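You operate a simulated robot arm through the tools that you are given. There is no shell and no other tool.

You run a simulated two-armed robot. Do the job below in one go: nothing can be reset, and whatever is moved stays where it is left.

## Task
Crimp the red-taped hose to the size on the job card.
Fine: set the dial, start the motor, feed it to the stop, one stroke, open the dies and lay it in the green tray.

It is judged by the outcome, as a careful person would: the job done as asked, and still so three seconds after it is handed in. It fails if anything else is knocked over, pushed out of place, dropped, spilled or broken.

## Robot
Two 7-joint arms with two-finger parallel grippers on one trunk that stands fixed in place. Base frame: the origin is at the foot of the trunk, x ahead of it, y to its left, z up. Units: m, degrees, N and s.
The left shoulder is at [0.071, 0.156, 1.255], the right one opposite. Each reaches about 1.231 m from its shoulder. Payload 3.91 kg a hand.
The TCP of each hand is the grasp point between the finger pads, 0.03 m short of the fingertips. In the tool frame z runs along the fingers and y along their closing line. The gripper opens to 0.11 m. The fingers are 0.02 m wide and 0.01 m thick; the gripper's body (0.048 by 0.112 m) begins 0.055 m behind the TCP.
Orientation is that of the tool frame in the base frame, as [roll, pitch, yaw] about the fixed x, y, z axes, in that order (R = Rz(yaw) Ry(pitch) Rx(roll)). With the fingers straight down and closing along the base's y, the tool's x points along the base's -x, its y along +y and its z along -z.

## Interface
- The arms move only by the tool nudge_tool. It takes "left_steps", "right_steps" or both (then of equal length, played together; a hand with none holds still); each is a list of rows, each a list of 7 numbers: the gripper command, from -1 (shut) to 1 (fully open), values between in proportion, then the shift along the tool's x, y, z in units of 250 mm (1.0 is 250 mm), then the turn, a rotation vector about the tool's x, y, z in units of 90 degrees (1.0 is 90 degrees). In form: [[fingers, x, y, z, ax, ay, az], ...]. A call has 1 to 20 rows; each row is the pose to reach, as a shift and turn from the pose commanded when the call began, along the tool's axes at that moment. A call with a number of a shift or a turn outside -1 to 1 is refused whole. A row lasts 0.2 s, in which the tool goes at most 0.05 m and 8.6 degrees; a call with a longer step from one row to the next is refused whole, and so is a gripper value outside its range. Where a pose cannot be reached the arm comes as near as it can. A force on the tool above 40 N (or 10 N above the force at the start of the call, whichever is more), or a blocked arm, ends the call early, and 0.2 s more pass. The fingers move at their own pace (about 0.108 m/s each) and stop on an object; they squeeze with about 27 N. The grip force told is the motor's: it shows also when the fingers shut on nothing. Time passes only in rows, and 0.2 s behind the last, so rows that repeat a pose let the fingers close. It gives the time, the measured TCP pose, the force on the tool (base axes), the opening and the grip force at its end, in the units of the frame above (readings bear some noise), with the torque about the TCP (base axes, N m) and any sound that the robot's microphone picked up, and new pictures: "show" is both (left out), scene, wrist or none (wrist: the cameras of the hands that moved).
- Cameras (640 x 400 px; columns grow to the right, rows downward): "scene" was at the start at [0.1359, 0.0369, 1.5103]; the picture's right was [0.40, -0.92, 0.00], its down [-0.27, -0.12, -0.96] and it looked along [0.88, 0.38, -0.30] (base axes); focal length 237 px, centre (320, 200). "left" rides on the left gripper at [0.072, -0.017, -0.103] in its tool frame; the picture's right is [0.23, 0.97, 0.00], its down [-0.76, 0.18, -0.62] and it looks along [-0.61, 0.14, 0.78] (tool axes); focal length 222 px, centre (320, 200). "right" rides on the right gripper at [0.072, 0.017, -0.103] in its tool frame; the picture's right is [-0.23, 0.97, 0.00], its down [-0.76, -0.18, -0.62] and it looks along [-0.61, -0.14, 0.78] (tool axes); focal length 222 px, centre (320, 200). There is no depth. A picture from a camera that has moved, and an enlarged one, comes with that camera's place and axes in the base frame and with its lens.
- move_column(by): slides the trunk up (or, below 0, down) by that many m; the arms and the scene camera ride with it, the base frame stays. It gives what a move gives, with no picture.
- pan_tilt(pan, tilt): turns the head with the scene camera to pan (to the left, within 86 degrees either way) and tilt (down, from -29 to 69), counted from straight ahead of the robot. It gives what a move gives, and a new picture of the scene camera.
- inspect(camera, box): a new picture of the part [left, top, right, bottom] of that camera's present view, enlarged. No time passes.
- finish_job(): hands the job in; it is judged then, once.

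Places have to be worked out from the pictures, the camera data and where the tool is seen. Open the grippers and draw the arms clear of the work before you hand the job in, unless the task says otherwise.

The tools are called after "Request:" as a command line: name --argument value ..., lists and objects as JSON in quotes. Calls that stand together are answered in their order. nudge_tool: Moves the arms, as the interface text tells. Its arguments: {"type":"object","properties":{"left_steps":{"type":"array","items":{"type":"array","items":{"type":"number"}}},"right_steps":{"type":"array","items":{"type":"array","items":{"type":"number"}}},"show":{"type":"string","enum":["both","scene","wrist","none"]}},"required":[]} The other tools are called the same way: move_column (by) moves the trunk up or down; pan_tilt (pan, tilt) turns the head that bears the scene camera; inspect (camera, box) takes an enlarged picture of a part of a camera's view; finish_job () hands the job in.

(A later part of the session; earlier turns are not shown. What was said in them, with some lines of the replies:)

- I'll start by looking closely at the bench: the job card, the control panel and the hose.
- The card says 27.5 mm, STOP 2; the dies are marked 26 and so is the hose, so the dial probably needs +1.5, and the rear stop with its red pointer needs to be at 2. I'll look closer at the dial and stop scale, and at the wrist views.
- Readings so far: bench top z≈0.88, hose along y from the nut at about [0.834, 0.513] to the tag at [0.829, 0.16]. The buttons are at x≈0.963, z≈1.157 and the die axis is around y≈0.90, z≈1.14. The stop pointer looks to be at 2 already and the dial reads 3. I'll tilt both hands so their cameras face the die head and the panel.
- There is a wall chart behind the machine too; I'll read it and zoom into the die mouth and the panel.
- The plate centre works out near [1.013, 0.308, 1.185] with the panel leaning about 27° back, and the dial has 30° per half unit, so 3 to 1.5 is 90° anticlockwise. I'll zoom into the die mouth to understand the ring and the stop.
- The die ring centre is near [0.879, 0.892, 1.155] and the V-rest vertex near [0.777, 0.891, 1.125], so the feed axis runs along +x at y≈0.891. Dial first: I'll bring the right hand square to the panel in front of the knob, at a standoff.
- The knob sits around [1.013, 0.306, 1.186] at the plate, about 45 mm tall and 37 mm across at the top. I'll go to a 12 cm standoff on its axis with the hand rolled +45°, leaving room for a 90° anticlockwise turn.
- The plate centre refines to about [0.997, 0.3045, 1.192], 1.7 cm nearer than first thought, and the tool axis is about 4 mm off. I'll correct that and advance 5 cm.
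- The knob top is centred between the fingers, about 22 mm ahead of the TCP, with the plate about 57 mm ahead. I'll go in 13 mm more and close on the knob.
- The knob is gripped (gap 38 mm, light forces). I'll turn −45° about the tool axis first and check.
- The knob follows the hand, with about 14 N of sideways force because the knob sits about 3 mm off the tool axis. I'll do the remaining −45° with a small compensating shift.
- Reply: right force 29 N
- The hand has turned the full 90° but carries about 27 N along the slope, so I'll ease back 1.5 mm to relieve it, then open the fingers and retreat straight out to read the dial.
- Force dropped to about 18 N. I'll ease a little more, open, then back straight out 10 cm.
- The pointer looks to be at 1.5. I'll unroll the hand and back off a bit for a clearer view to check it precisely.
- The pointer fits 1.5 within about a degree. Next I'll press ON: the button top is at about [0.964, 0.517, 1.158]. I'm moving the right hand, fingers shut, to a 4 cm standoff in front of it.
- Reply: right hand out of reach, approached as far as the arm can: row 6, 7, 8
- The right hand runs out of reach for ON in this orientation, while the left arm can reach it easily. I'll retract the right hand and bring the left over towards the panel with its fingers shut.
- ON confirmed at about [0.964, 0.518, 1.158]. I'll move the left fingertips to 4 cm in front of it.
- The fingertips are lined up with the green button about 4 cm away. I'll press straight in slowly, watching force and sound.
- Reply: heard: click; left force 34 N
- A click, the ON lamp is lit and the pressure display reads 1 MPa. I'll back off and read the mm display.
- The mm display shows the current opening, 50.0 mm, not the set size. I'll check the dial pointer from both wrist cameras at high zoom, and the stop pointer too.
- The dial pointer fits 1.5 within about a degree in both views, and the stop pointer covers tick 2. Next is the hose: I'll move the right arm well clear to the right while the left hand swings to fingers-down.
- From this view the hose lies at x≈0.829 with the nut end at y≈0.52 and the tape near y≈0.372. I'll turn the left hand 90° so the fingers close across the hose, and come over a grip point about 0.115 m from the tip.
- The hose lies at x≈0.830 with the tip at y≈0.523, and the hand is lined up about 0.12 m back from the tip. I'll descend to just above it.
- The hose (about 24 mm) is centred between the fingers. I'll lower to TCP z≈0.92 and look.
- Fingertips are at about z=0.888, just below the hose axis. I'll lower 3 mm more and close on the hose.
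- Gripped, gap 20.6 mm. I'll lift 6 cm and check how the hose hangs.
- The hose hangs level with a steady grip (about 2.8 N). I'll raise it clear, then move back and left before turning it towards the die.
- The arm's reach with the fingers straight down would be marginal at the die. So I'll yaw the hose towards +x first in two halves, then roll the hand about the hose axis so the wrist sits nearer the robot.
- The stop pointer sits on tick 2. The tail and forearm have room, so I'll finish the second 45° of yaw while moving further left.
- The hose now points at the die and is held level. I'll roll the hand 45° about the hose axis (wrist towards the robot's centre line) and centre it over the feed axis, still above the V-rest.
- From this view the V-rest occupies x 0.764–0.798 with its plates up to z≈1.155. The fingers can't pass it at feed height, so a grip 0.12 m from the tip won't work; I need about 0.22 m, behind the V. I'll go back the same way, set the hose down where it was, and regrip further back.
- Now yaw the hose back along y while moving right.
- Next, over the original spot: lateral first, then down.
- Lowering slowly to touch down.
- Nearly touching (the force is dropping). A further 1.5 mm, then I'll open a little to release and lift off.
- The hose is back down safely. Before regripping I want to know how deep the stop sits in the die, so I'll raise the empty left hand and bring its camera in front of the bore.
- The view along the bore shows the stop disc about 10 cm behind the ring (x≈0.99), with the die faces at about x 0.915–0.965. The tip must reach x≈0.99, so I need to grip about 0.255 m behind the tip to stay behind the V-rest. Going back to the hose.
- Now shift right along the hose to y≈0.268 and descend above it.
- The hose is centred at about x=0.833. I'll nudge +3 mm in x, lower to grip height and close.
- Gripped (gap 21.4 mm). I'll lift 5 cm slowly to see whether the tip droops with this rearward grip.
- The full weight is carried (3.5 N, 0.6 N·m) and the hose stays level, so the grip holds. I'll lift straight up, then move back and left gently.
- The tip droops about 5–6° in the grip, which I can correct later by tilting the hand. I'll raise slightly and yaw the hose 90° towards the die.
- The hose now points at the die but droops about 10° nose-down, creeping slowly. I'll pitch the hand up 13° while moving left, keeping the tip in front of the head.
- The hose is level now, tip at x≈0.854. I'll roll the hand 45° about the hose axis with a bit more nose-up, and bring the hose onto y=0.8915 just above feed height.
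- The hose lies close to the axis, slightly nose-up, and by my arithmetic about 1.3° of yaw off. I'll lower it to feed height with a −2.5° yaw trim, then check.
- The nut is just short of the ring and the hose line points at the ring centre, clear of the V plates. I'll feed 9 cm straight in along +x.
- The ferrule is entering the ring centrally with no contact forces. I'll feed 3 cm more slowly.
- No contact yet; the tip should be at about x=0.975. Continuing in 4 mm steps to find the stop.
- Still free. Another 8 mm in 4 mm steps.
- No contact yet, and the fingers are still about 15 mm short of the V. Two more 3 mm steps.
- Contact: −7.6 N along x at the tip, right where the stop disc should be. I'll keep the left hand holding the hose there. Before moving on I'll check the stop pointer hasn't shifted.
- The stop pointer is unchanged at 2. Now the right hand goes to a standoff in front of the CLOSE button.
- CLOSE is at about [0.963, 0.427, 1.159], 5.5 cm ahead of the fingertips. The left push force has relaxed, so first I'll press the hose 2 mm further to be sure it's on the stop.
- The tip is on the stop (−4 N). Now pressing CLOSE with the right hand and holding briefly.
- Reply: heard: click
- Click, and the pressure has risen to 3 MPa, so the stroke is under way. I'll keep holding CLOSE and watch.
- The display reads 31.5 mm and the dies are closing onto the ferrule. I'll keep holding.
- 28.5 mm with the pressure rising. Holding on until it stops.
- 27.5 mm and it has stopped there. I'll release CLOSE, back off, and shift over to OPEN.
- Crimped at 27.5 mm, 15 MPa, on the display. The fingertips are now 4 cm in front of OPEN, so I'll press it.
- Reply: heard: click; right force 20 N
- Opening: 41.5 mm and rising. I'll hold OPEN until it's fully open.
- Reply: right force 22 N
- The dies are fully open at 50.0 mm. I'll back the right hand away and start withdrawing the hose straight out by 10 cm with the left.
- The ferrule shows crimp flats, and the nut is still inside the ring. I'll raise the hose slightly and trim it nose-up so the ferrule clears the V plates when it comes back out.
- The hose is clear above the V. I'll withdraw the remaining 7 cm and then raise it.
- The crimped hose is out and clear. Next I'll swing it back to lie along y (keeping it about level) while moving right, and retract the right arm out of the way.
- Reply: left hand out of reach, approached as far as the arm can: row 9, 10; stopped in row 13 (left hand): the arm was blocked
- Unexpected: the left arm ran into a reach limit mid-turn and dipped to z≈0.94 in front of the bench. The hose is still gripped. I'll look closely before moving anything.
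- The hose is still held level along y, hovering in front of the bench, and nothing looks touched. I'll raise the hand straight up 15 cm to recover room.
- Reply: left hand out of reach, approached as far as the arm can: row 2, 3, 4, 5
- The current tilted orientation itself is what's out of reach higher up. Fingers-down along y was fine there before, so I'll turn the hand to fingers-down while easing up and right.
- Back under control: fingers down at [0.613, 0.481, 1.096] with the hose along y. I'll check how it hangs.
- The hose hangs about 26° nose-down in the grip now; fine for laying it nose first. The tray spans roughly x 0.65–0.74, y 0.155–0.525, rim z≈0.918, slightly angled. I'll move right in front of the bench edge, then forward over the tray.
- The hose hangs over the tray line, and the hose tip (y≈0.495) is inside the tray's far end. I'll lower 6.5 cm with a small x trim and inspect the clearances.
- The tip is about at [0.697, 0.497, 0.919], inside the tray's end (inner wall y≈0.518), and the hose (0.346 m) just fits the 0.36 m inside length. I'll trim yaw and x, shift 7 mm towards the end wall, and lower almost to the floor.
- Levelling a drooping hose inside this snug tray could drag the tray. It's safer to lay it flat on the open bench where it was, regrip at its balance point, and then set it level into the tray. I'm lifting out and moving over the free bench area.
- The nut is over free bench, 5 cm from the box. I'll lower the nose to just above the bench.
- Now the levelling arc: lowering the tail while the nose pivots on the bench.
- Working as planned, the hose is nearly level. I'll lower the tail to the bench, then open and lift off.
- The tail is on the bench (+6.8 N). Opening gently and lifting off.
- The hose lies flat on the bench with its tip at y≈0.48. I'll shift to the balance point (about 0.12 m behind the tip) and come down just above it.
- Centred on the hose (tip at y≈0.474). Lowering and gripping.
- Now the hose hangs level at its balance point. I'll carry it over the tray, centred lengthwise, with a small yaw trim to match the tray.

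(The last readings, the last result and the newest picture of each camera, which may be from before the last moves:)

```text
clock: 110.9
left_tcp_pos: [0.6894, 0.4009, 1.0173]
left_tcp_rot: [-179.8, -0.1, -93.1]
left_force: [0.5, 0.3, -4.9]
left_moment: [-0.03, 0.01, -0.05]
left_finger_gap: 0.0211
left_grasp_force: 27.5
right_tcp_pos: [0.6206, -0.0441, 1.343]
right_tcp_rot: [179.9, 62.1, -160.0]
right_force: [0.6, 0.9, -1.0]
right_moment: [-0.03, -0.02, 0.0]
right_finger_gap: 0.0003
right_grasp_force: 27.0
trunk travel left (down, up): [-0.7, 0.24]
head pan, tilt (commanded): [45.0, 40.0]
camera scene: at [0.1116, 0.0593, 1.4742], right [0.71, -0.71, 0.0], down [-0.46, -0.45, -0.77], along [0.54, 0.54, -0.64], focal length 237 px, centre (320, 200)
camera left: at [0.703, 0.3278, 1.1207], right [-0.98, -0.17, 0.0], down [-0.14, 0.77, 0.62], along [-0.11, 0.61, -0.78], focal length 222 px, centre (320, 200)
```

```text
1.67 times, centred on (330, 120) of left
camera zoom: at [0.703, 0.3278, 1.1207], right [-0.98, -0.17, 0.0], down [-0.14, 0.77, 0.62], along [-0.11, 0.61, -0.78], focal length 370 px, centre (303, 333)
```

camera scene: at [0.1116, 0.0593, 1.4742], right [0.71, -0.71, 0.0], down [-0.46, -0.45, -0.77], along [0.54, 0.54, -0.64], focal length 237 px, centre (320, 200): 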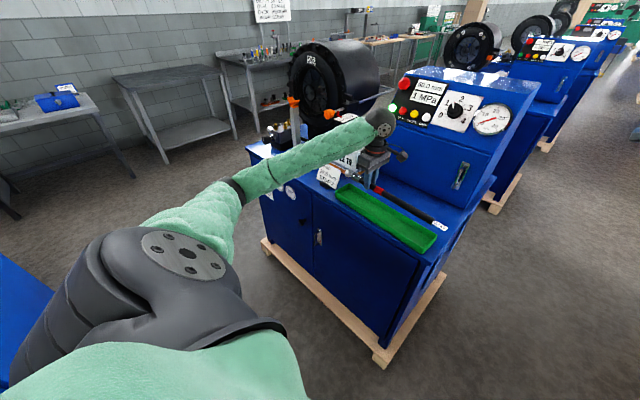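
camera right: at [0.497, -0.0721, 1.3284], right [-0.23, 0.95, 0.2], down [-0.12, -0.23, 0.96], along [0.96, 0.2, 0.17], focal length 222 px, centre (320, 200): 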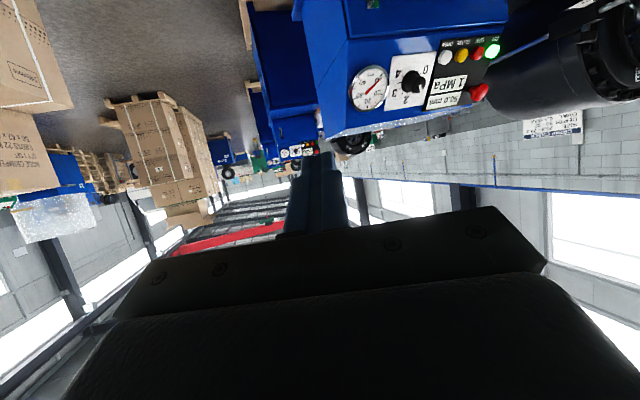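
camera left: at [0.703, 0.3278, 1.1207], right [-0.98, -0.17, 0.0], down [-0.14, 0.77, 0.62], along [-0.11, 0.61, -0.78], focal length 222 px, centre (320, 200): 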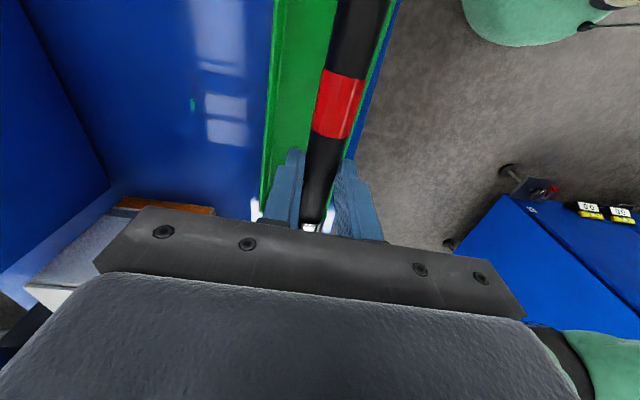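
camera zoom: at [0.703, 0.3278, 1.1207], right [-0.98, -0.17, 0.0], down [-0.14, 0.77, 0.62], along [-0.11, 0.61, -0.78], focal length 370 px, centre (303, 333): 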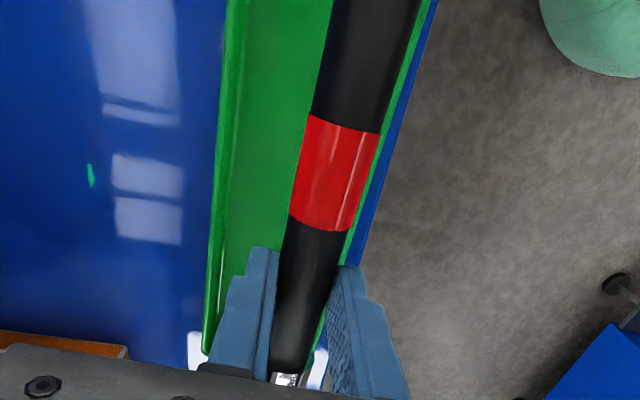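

The hose is level over the tray, with its ends at y≈0.512 and 0.169 (tray inside about 0.158–0.515). I'll trim 4 mm each way and lower to just above the rim.

Request:
nudge_tool --left_steps '[[-1, 0.008, -0.009, 0.06, 0, 0, 0], [-1, 0.015, -0.017, 0.12, 0, 0, 0], [-1, 0.015, -0.017, 0.18, 0, 0, 0], [-1, 0.015, -0.017, 0.18, 0, 0, 0]]' --show "wrist"

Request:
inspect --camera "scene" --box '[330, 150, 400, 210]'

Request:
inspect --camera "scene" --box '[390, 190, 460, 260]'

Request:
inspect --camera "left" --box '[220, 0, 440, 240]'

```text
clock: 111.9
left_tcp_pos: [0.6933, 0.3976, 0.9728]
left_tcp_rot: [-179.9, 0.0, -93.1]
left_force: [0.6, 1.0, -4.3]
left_moment: [-0.03, 0.0, 0.12]
left_finger_gap: 0.0211
left_grasp_force: 27.5
right_tcp_pos: [0.6194, -0.0443, 1.3443]
right_tcp_rot: [180.0, 62.2, -160.0]
right_force: [0.7, 0.9, -0.4]
right_moment: [-0.01, 0.01, 0.0]
right_finger_gap: 0.0
right_grasp_force: 27.4
trunk travel left (down, up): [-0.7, 0.24]
head pan, tilt (commanded): [45.0, 40.0]
camera left: at [0.7069, 0.3238, 1.0756], right [-0.98, -0.17, 0.0], down [-0.14, 0.77, 0.62], along [-0.11, 0.61, -0.78], focal length 222 px, centre (320, 200)
```

left: 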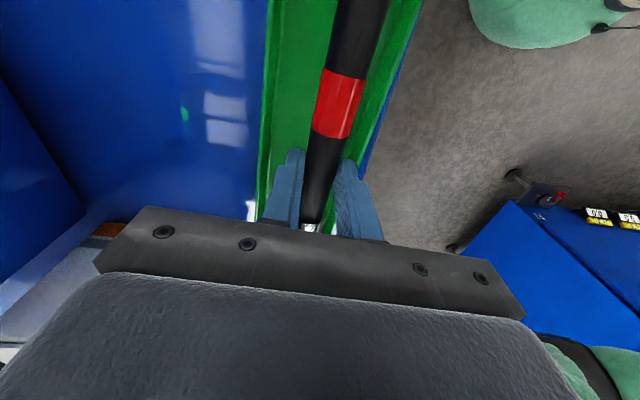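

```text
6.67 times, centred on (365, 180) of scene
camera zoom: at [0.1109, 0.0594, 1.4742], right [0.71, -0.71, 0.0], down [-0.46, -0.45, -0.77], along [0.54, 0.54, -0.64], focal length 1583 px, centre (20, 333)
```

zoom: 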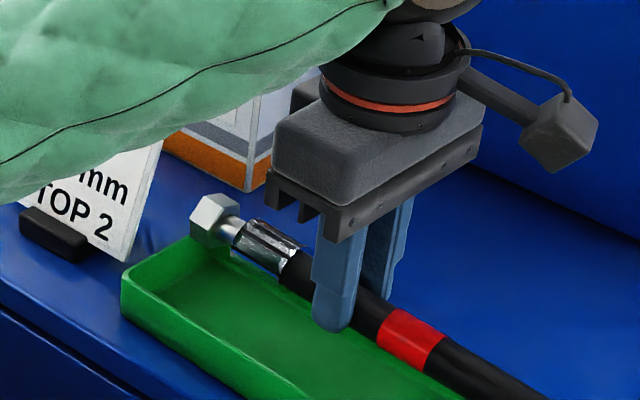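

```text
5.71 times, centred on (425, 225) of scene
camera zoom: at [0.1109, 0.0594, 1.4742], right [0.71, -0.71, 0.0], down [-0.46, -0.45, -0.77], along [0.54, 0.54, -0.64], focal length 1357 px, centre (-280, 57)
```

zoom: 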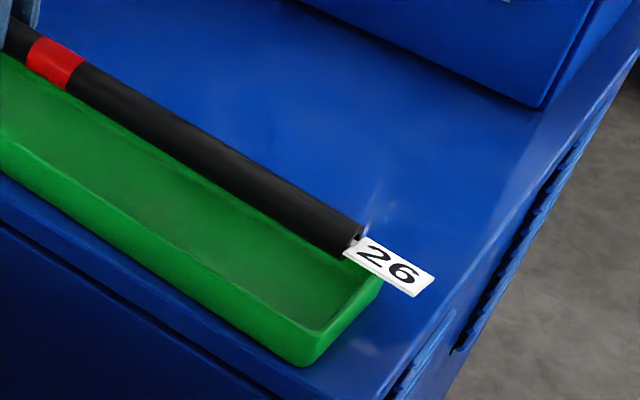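

```text
1.67 times, centred on (330, 120) of left
camera zoom: at [0.7069, 0.3238, 1.0756], right [-0.98, -0.17, 0.0], down [-0.14, 0.77, 0.62], along [-0.11, 0.61, -0.78], focal length 370 px, centre (303, 333)
```

zoom: 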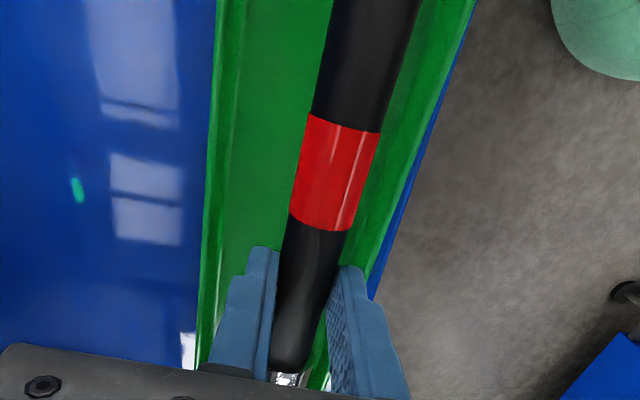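

The hose is inside the tray outline; it needs about 4 mm towards −y to centre it. I'll trim and lower slowly towards the floor, watching the force.

Request:
nudge_tool --left_steps '[[-1, 0.0156, -0.0088, 0.0, 0, 0, 0], [-1, 0.0156, -0.0088, 0.07, 0, 0, 0], [-1, 0.0156, -0.0088, 0.13, 0, 0, 0], [-1, 0.0156, -0.0088, 0.17, 0, 0, 0]]' --show "wrist"

Request:
inspect --camera "scene" --box '[330, 150, 400, 210]'

Request:
inspect --camera "scene" --box '[390, 190, 460, 260]'

```text
clock: 112.9
left_tcp_pos: [0.696, 0.3925, 0.9313]
left_tcp_rot: [-179.9, 0.1, -93.1]
left_force: [0.2, 0.6, -3.0]
left_moment: [0.02, 0.01, 0.1]
left_finger_gap: 0.0211
left_grasp_force: 26.8
right_tcp_pos: [0.6215, -0.0435, 1.3445]
right_tcp_rot: [-179.9, 62.2, -160.0]
right_force: [0.7, 0.0, -0.2]
right_moment: [0.0, 0.02, -0.04]
right_finger_gap: 0.0001
right_grasp_force: 27.2
trunk travel left (down, up): [-0.7, 0.24]
head pan, tilt (commanded): [45.0, 40.0]
camera left: at [0.7089, 0.3199, 1.0335], right [-0.98, -0.17, 0.0], down [-0.14, 0.77, 0.62], along [-0.11, 0.61, -0.78], focal length 222 px, centre (320, 200)
```

left: 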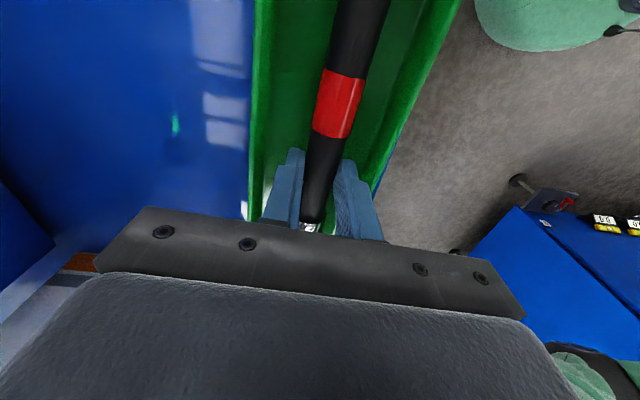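

```text
6.67 times, centred on (365, 180) of scene
camera zoom: at [0.1108, 0.0597, 1.4742], right [0.71, -0.71, 0.0], down [-0.46, -0.45, -0.77], along [0.54, 0.54, -0.64], focal length 1583 px, centre (20, 333)
```

zoom: 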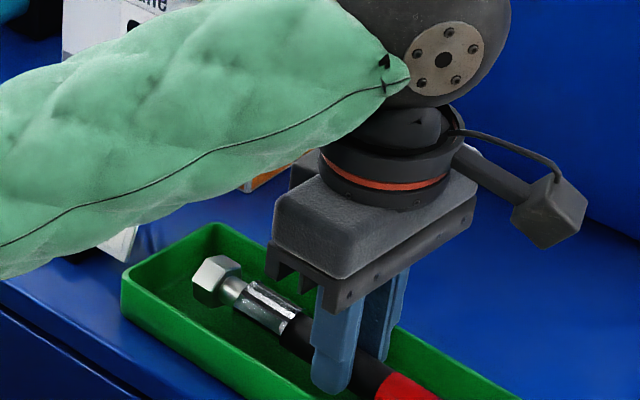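

```text
5.71 times, centred on (425, 225) of scene
camera zoom: at [0.1108, 0.0597, 1.4742], right [0.71, -0.71, 0.0], down [-0.46, -0.45, -0.77], along [0.54, 0.54, -0.64], focal length 1357 px, centre (-280, 57)
```

zoom: 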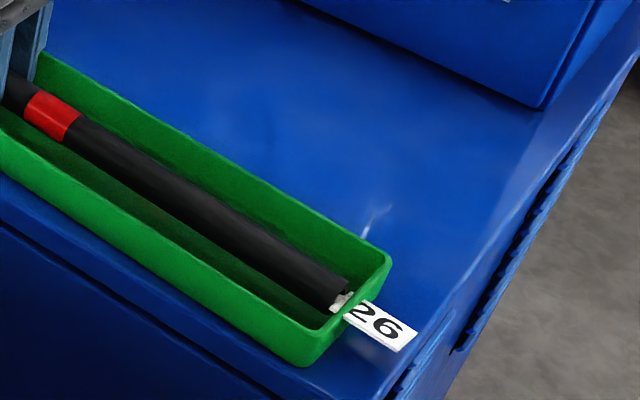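

The hose is down inside the tray walls at both ends, and the tag just overlaps the end. A few more millimetres to the floor.

Request:
nudge_tool --left_steps '[[-1, 0, 0, 0.016, 0, 0, 0], [-1, 0, 0, 0.032, 0, 0, 0]]' --show "none"

```text
clock: 113.5
left_tcp_pos: [0.6959, 0.3925, 0.9223]
left_tcp_rot: [-180.0, 0.1, -93.1]
left_force: [-0.4, 0.3, -4.3]
left_moment: [0.0, -0.03, 0.07]
left_finger_gap: 0.0212
left_grasp_force: 27.0
right_tcp_pos: [0.6192, -0.044, 1.3449]
right_tcp_rot: [-179.9, 62.3, -160.0]
right_force: [0.3, -0.8, 0.0]
right_moment: [0.0, 0.0, 0.0]
right_finger_gap: 0.0001
right_grasp_force: 27.5
trunk travel left (down, up): [-0.7, 0.24]
head pan, tilt (commanded): [45.0, 40.0]
```

Request:
nudge_tool --left_steps '[[-1, 0, 0, 0.01, 0, 0, 0], [-1, 0, 0, 0.018, 0, 0, 0]]' --show "none"

Request:
inspect --camera "scene" --box '[330, 150, 400, 210]'

```text
clock: 114.1
left_tcp_pos: [0.6969, 0.393, 0.9215]
left_tcp_rot: [-179.6, 0.0, -93.1]
left_force: [5.2, 0.9, 21.4]
left_moment: [-0.09, -0.1, 0.32]
left_finger_gap: 0.0211
left_grasp_force: 27.0
right_tcp_pos: [0.6185, -0.0448, 1.3459]
right_tcp_rot: [-179.9, 62.2, -159.9]
right_force: [0.9, -0.3, -0.3]
right_moment: [0.01, -0.01, -0.02]
right_finger_gap: 0.0
right_grasp_force: 28.0
trunk travel left (down, up): [-0.7, 0.24]
head pan, tilt (commanded): [45.0, 40.0]
```

```text
6.67 times, centred on (365, 180) of scene
camera zoom: at [0.1093, 0.0587, 1.4749], right [0.71, -0.71, 0.0], down [-0.45, -0.45, -0.77], along [0.54, 0.54, -0.64], focal length 1583 px, centre (20, 333)
```

zoom: 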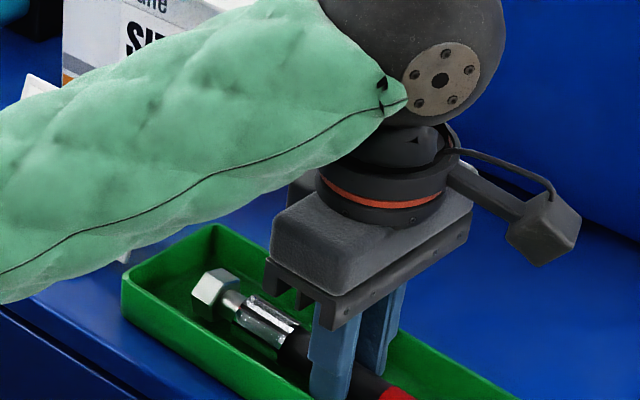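

On the floor (+21 N). I'll ease up 2 mm to relieve it, open the fingers slightly, and lift straight out.

Request:
nudge_tool --left_steps '[[-1, 0, 0, -0.01, 0, 0, 0], [-1, 0, 0, -0.012, 0, 0, 0]]' --show "none"

```text
clock: 114.7
left_tcp_pos: [0.6952, 0.3925, 0.9197]
left_tcp_rot: [-179.9, 0.0, -93.1]
left_force: [6.6, 0.3, 13.1]
left_moment: [0.01, -0.23, 0.26]
left_finger_gap: 0.0212
left_grasp_force: 27.2
right_tcp_pos: [0.6191, -0.045, 1.344]
right_tcp_rot: [180.0, 62.2, -160.1]
right_force: [0.5, -0.5, 0.9]
right_moment: [0.0, -0.02, -0.01]
right_finger_gap: 0.0004
right_grasp_force: 26.6
trunk travel left (down, up): [-0.7, 0.24]
head pan, tilt (commanded): [45.0, 40.0]
```

Request:
nudge_tool --left_steps '[[-1, 0, 0, -0.008, 0, 0, 0], [-1, 0, 0, -0.012, 0, 0, 0]]' --show "wrist"

Request:
inspect --camera "scene" --box '[320, 140, 440, 240]'

Request:
inspect --camera "left" --box '[220, 0, 440, 240]'

```text
clock: 115.3
left_tcp_pos: [0.6945, 0.3932, 0.9236]
left_tcp_rot: [-179.9, 0.0, -93.1]
left_force: [0.0, 0.3, -3.8]
left_moment: [-0.04, -0.01, 0.06]
left_finger_gap: 0.0211
left_grasp_force: 27.3
right_tcp_pos: [0.6192, -0.0433, 1.344]
right_tcp_rot: [-179.9, 62.2, -160.0]
right_force: [-0.3, 0.2, -0.5]
right_moment: [0.03, 0.01, 0.02]
right_finger_gap: 0.0
right_grasp_force: 27.3
trunk travel left (down, up): [-0.7, 0.24]
head pan, tilt (commanded): [45.0, 40.0]
camera left: at [0.7087, 0.3199, 1.0263], right [-0.98, -0.17, 0.0], down [-0.14, 0.77, 0.62], along [-0.11, 0.61, -0.78], focal length 222 px, centre (320, 200)
```

left: 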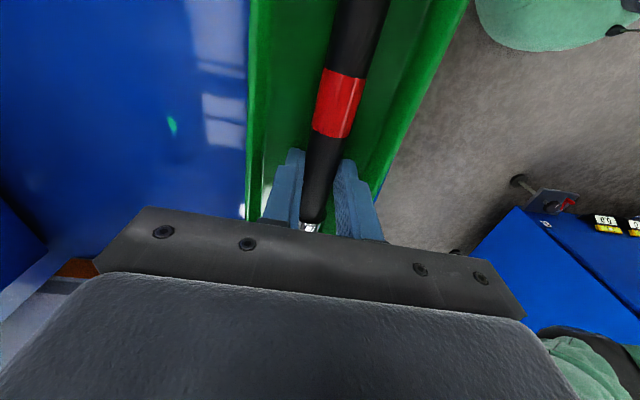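

```text
4.00 times, centred on (380, 190) of scene
camera zoom: at [0.1106, 0.0595, 1.474], right [0.71, -0.71, 0.0], down [-0.45, -0.45, -0.77], along [0.54, 0.54, -0.64], focal length 950 px, centre (80, 240)
```

zoom: 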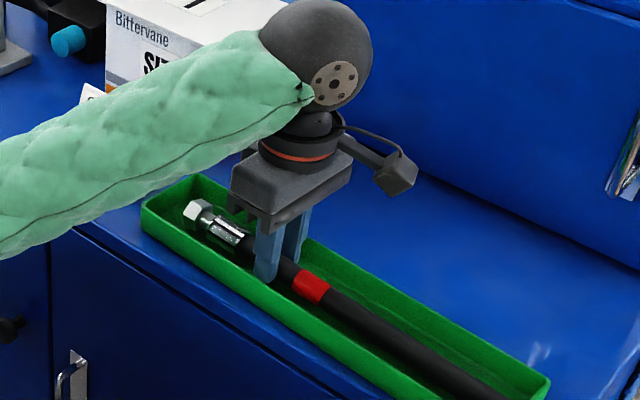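

```text
1.67 times, centred on (330, 120) of left
camera zoom: at [0.7087, 0.3199, 1.0263], right [-0.98, -0.17, 0.0], down [-0.14, 0.77, 0.62], along [-0.11, 0.61, -0.78], focal length 370 px, centre (303, 333)
```

zoom: 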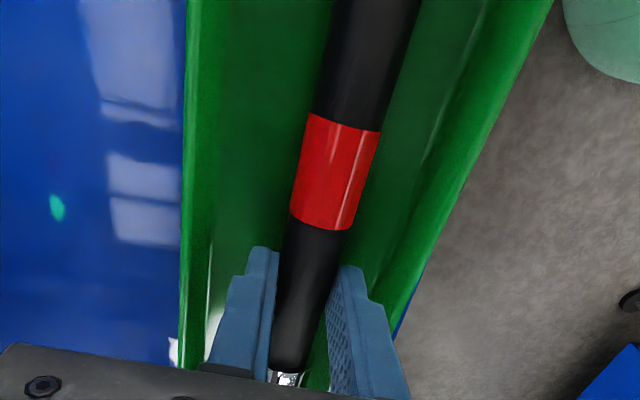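

The hose hangs free again just above the floor. I'll lower 2 mm to kiss the floor, open the fingers a little and lift straight out.

Request:
nudge_tool --left_steps '[[-1, 0, 0, 0.007, 0, 0, 0], [-0.7, 0, 0, 0.007, 0, 0, 0], [-0.45, 0, 0, 0.006, 0, 0, 0], [-0.45, 0, 0, 0.004, 0, 0, 0], [-0.45, 0, 0, -0.05, 0, 0, 0], [-0.45, 0, 0, -0.13, 0, 0, 0]]' --show "wrist"

Request:
inspect --camera "scene" --box '[320, 140, 460, 260]'

Request:
inspect --camera "left" --box '[200, 0, 460, 240]'

```text
clock: 116.7
left_tcp_pos: [0.6958, 0.3916, 0.9569]
left_tcp_rot: [-180.0, 0.0, -93.1]
left_force: [0.0, 0.2, 0.0]
left_moment: [-0.01, -0.02, 0.0]
left_finger_gap: 0.0304
left_grasp_force: 0.0
right_tcp_pos: [0.6201, -0.0435, 1.345]
right_tcp_rot: [-179.9, 62.1, -160.0]
right_force: [-0.1, 0.2, -0.3]
right_moment: [0.0, 0.04, -0.04]
right_finger_gap: 0.0
right_grasp_force: 26.7
trunk travel left (down, up): [-0.7, 0.24]
head pan, tilt (commanded): [45.0, 40.0]
camera left: at [0.7086, 0.32, 1.0593], right [-0.98, -0.17, 0.0], down [-0.14, 0.77, 0.62], along [-0.11, 0.61, -0.78], focal length 222 px, centre (320, 200)
```

left: 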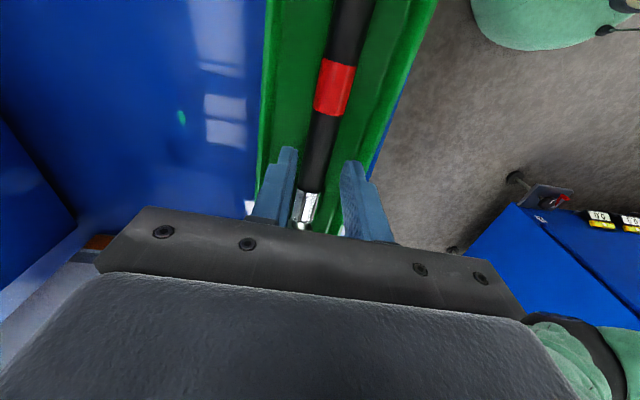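

```text
3.33 times, centred on (390, 200) of scene
camera zoom: at [0.1102, 0.0594, 1.4742], right [0.71, -0.71, 0.0], down [-0.45, -0.45, -0.77], along [0.54, 0.54, -0.64], focal length 792 px, centre (87, 200)
```

zoom: 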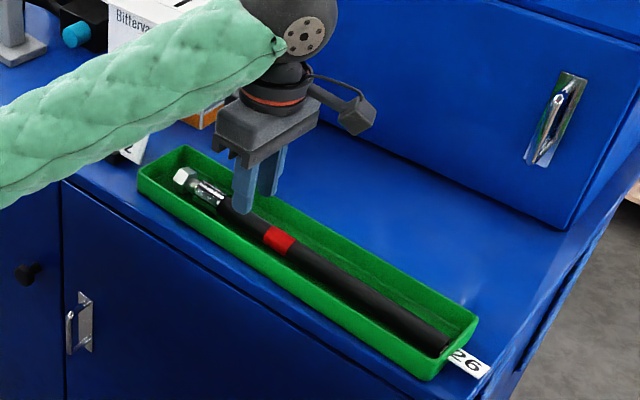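

```text
1.67 times, centred on (330, 120) of left
camera zoom: at [0.7086, 0.32, 1.0593], right [-0.98, -0.17, 0.0], down [-0.14, 0.77, 0.62], along [-0.11, 0.61, -0.78], focal length 370 px, centre (303, 333)
```

zoom: 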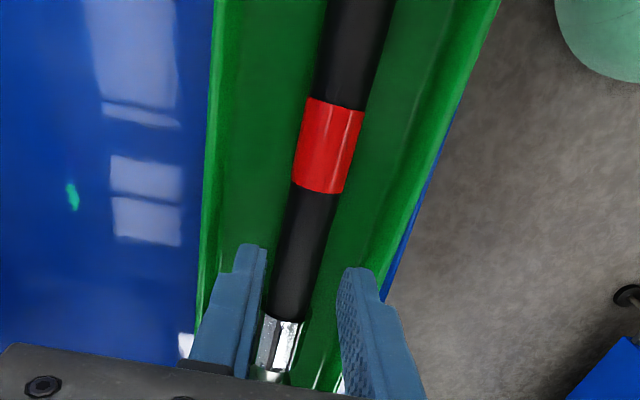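

The hose lies flat in the tray. I'll raise the left hand straight up, open both grippers and then draw the arms back.

Request:
nudge_tool --left_steps '[[-0.45, 0, 0, -0.16, 0, 0, 0], [-0.45, 0, 0, -0.34, 0, 0, 0], [0.2, 0, 0, -0.52, 0, 0, 0], [1, 0, 0, -0.7, 0, 0, 0], [1, 0, 0, -0.86, 0, 0, 0], [1, 0, 0, -0.98, 0, 0, 0]]' --right_steps '[[0, 0, 0, -0.1, 0, 0, 0], [1, 0, 0, -0.2, 0, 0, 0], [1, 0, 0, -0.3, 0, 0, 0], [1, 0, 0, -0.4, 0, 0, 0], [1, 0, 0, -0.4, 0, 0, 0], [1, 0, 0, -0.4, 0, 0, 0]]' --show "scene"

```text
clock: 118.1
left_tcp_pos: [0.6951, 0.3904, 1.2032]
left_tcp_rot: [-179.9, 0.0, -93.1]
left_force: [-0.5, -0.2, -0.4]
left_moment: [0.02, 0.02, 0.01]
left_finger_gap: 0.1097
left_grasp_force: 0.0
right_tcp_pos: [0.5364, -0.0741, 1.3924]
right_tcp_rot: [-179.9, 62.2, -159.9]
right_force: [0.5, 0.2, 0.1]
right_moment: [0.05, 0.02, -0.04]
right_finger_gap: 0.1096
right_grasp_force: 0.0
trunk travel left (down, up): [-0.7, 0.24]
head pan, tilt (commanded): [45.0, 40.0]
camera scene: at [0.1097, 0.0588, 1.4742], right [0.71, -0.71, 0.0], down [-0.45, -0.45, -0.77], along [0.54, 0.54, -0.64], focal length 237 px, centre (320, 200)
```

scene: 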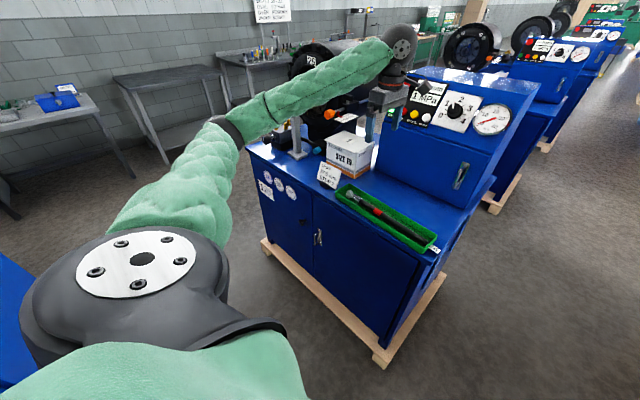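

Now the left hand moves back away from the work.

Request:
nudge_tool --left_steps '[[1, 0.008, 0.15, -0.05, 0, 0, 0], [1, 0.016, 0.3, -0.1, 0, 0, 0], [1, 0.024, 0.45, -0.15, 0, 0, 0], [1, 0.0324, 0.599, -0.2, 0, 0, 0]]' --show "scene"

Request:
pan_tilt --pan 30 --tilt 25

```text
clock: 119.1
left_tcp_pos: [0.5422, 0.3918, 1.2516]
left_tcp_rot: [-179.8, 0.1, -93.2]
left_force: [-0.6, 0.5, -0.4]
left_moment: [0.03, -0.01, 0.0]
left_finger_gap: 0.1099
left_grasp_force: 0.1
right_tcp_pos: [0.5343, -0.0751, 1.3913]
right_tcp_rot: [-179.9, 62.3, -160.1]
right_force: [-0.7, 0.3, 0.6]
right_moment: [0.03, 0.01, 0.01]
right_finger_gap: 0.1101
right_grasp_force: 0.2
trunk travel left (down, up): [-0.7, 0.24]
head pan, tilt (commanded): [45.0, 40.0]
camera scene: at [0.1083, 0.0593, 1.4745], right [0.71, -0.71, 0.0], down [-0.45, -0.45, -0.77], along [0.54, 0.54, -0.64], focal length 237 px, centre (320, 200)
```

scene: 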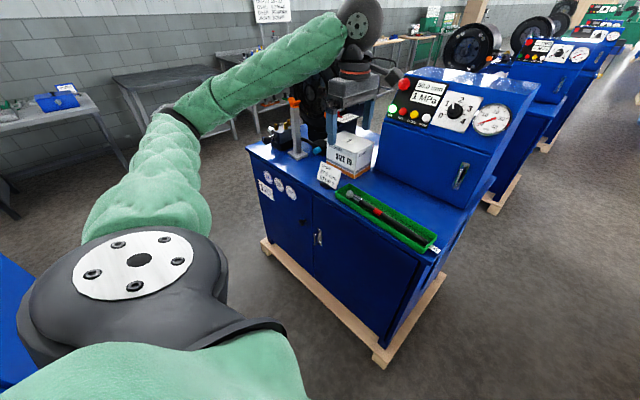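

```text
clock: 119.8
left_tcp_pos: [0.5445, 0.3923, 1.2515]
left_tcp_rot: [-179.9, 0.0, -93.0]
left_force: [-0.4, 0.7, 0.3]
left_moment: [0.01, 0.03, 0.01]
left_finger_gap: 0.11
left_grasp_force: 0.1
right_tcp_pos: [0.5374, -0.074, 1.3908]
right_tcp_rot: [-180.0, 62.2, -159.9]
right_force: [0.5, -0.4, -0.1]
right_moment: [0.0, -0.02, -0.02]
right_finger_gap: 0.1101
right_grasp_force: 0.1
trunk travel left (down, up): [-0.7, 0.24]
head pan, tilt (commanded): [30.0, 25.0]
camera scene: at [0.1306, 0.0455, 1.4974], right [0.5, -0.87, 0.0], down [-0.37, -0.21, -0.91], along [0.78, 0.45, -0.42], focal length 237 px, centre (320, 200)
```

scene: 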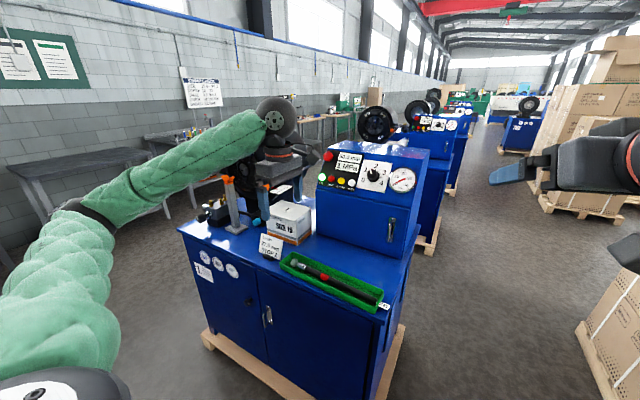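

I'll do a final check of the tray, the panel and the surroundings.

Request:
inspect --camera "scene" --box '[240, 190, 420, 320]'

Request:
inspect --camera "scene" --box '[310, 140, 430, 210]'

Request:
inspect --camera "scene" --box '[180, 150, 320, 260]'

Request:
inspect --camera "scene" --box '[275, 245, 335, 290]'

```text
3.08 times, centred on (330, 255) of scene
camera zoom: at [0.1306, 0.0455, 1.4974], right [0.5, -0.87, 0.0], down [-0.37, -0.21, -0.91], along [0.78, 0.45, -0.42], focal length 731 px, centre (289, 31)
```

zoom: 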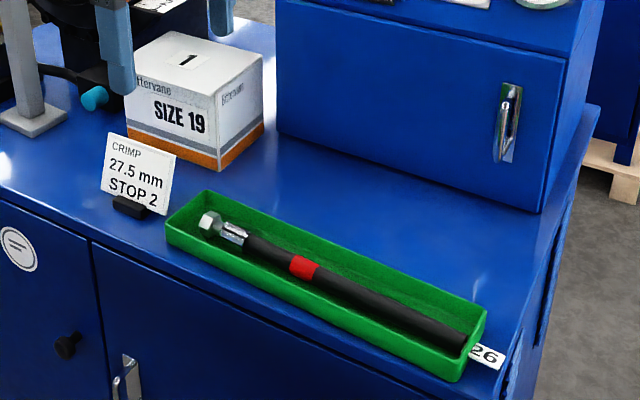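

```text
5.33 times, centred on (370, 175) of scene
camera zoom: at [0.1306, 0.0455, 1.4974], right [0.5, -0.87, 0.0], down [-0.37, -0.21, -0.91], along [0.78, 0.45, -0.42], focal length 1266 px, centre (53, 333)
```

zoom: 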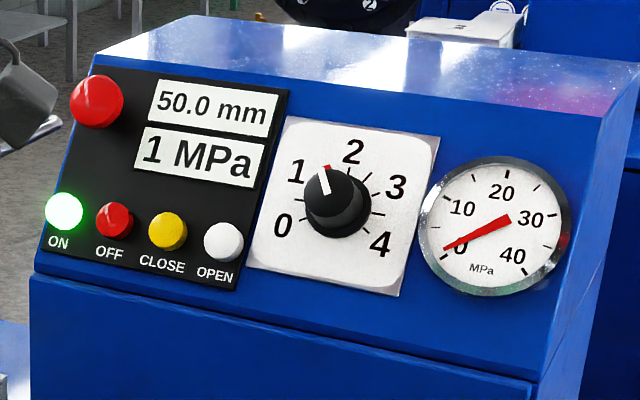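

```text
3.64 times, centred on (250, 205) of scene
camera zoom: at [0.1306, 0.0455, 1.4974], right [0.5, -0.87, 0.0], down [-0.37, -0.21, -0.91], along [0.78, 0.45, -0.42], focal length 863 px, centre (574, 182)
```

zoom: 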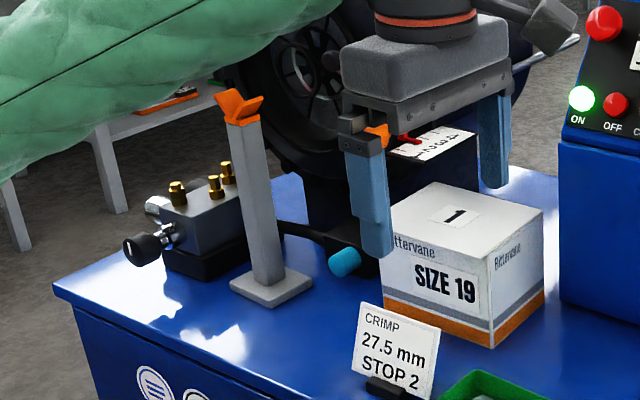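

```text
8.89 times, centred on (305, 268) of scene
camera zoom: at [0.1306, 0.0455, 1.4974], right [0.5, -0.87, 0.0], down [-0.37, -0.21, -0.91], along [0.78, 0.45, -0.42], focal length 2111 px, centre (453, -400)
```

zoom: 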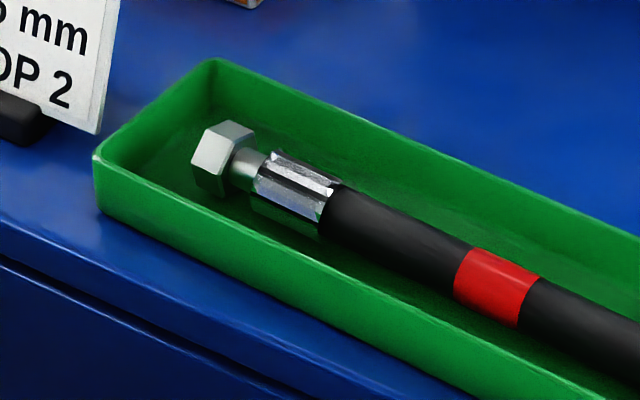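

The crimped hose lies in the tray and the dies are open at 50.0 mm. The dial is at 1.5, the card, box and stop are undisturbed, and both grippers are open and clear. I'm handing the job in.

Request:
finish_job

```text
The job is handed in.
```

The red-taped hose is crimped to the card's 27.5 mm and is lying in the green tray. I handed the job in, and no verdict came back.

- **Setup:** I set the dial from 3 to 1.5, taking it as the amount added to the size 26 dies. The stop was already at 2, so I left it there.
- **Crimp:** With the motor on, I fed the hose to the stop and held it there through one stroke. The display read 27.5 mm and 15 MPa. I then opened the dies back to 50.0 mm.
- **Regrips:** I set the hose down on the bench and picked it up again twice. My first grip was too far forward to pass the V-shaped hose rest, and later the hose was drooping in the hand.
- **Arm limit:** Turning away from the die, the left arm hit a reach limit. It dipped to about bench height in front of the machine with the hose still held. I saw no sign that it hit anything.
- **Final state:** The card, box and stop were where they started. The hose fits the tray lengthwise with its "26" tag sticking out past one end, and the motor is still running.
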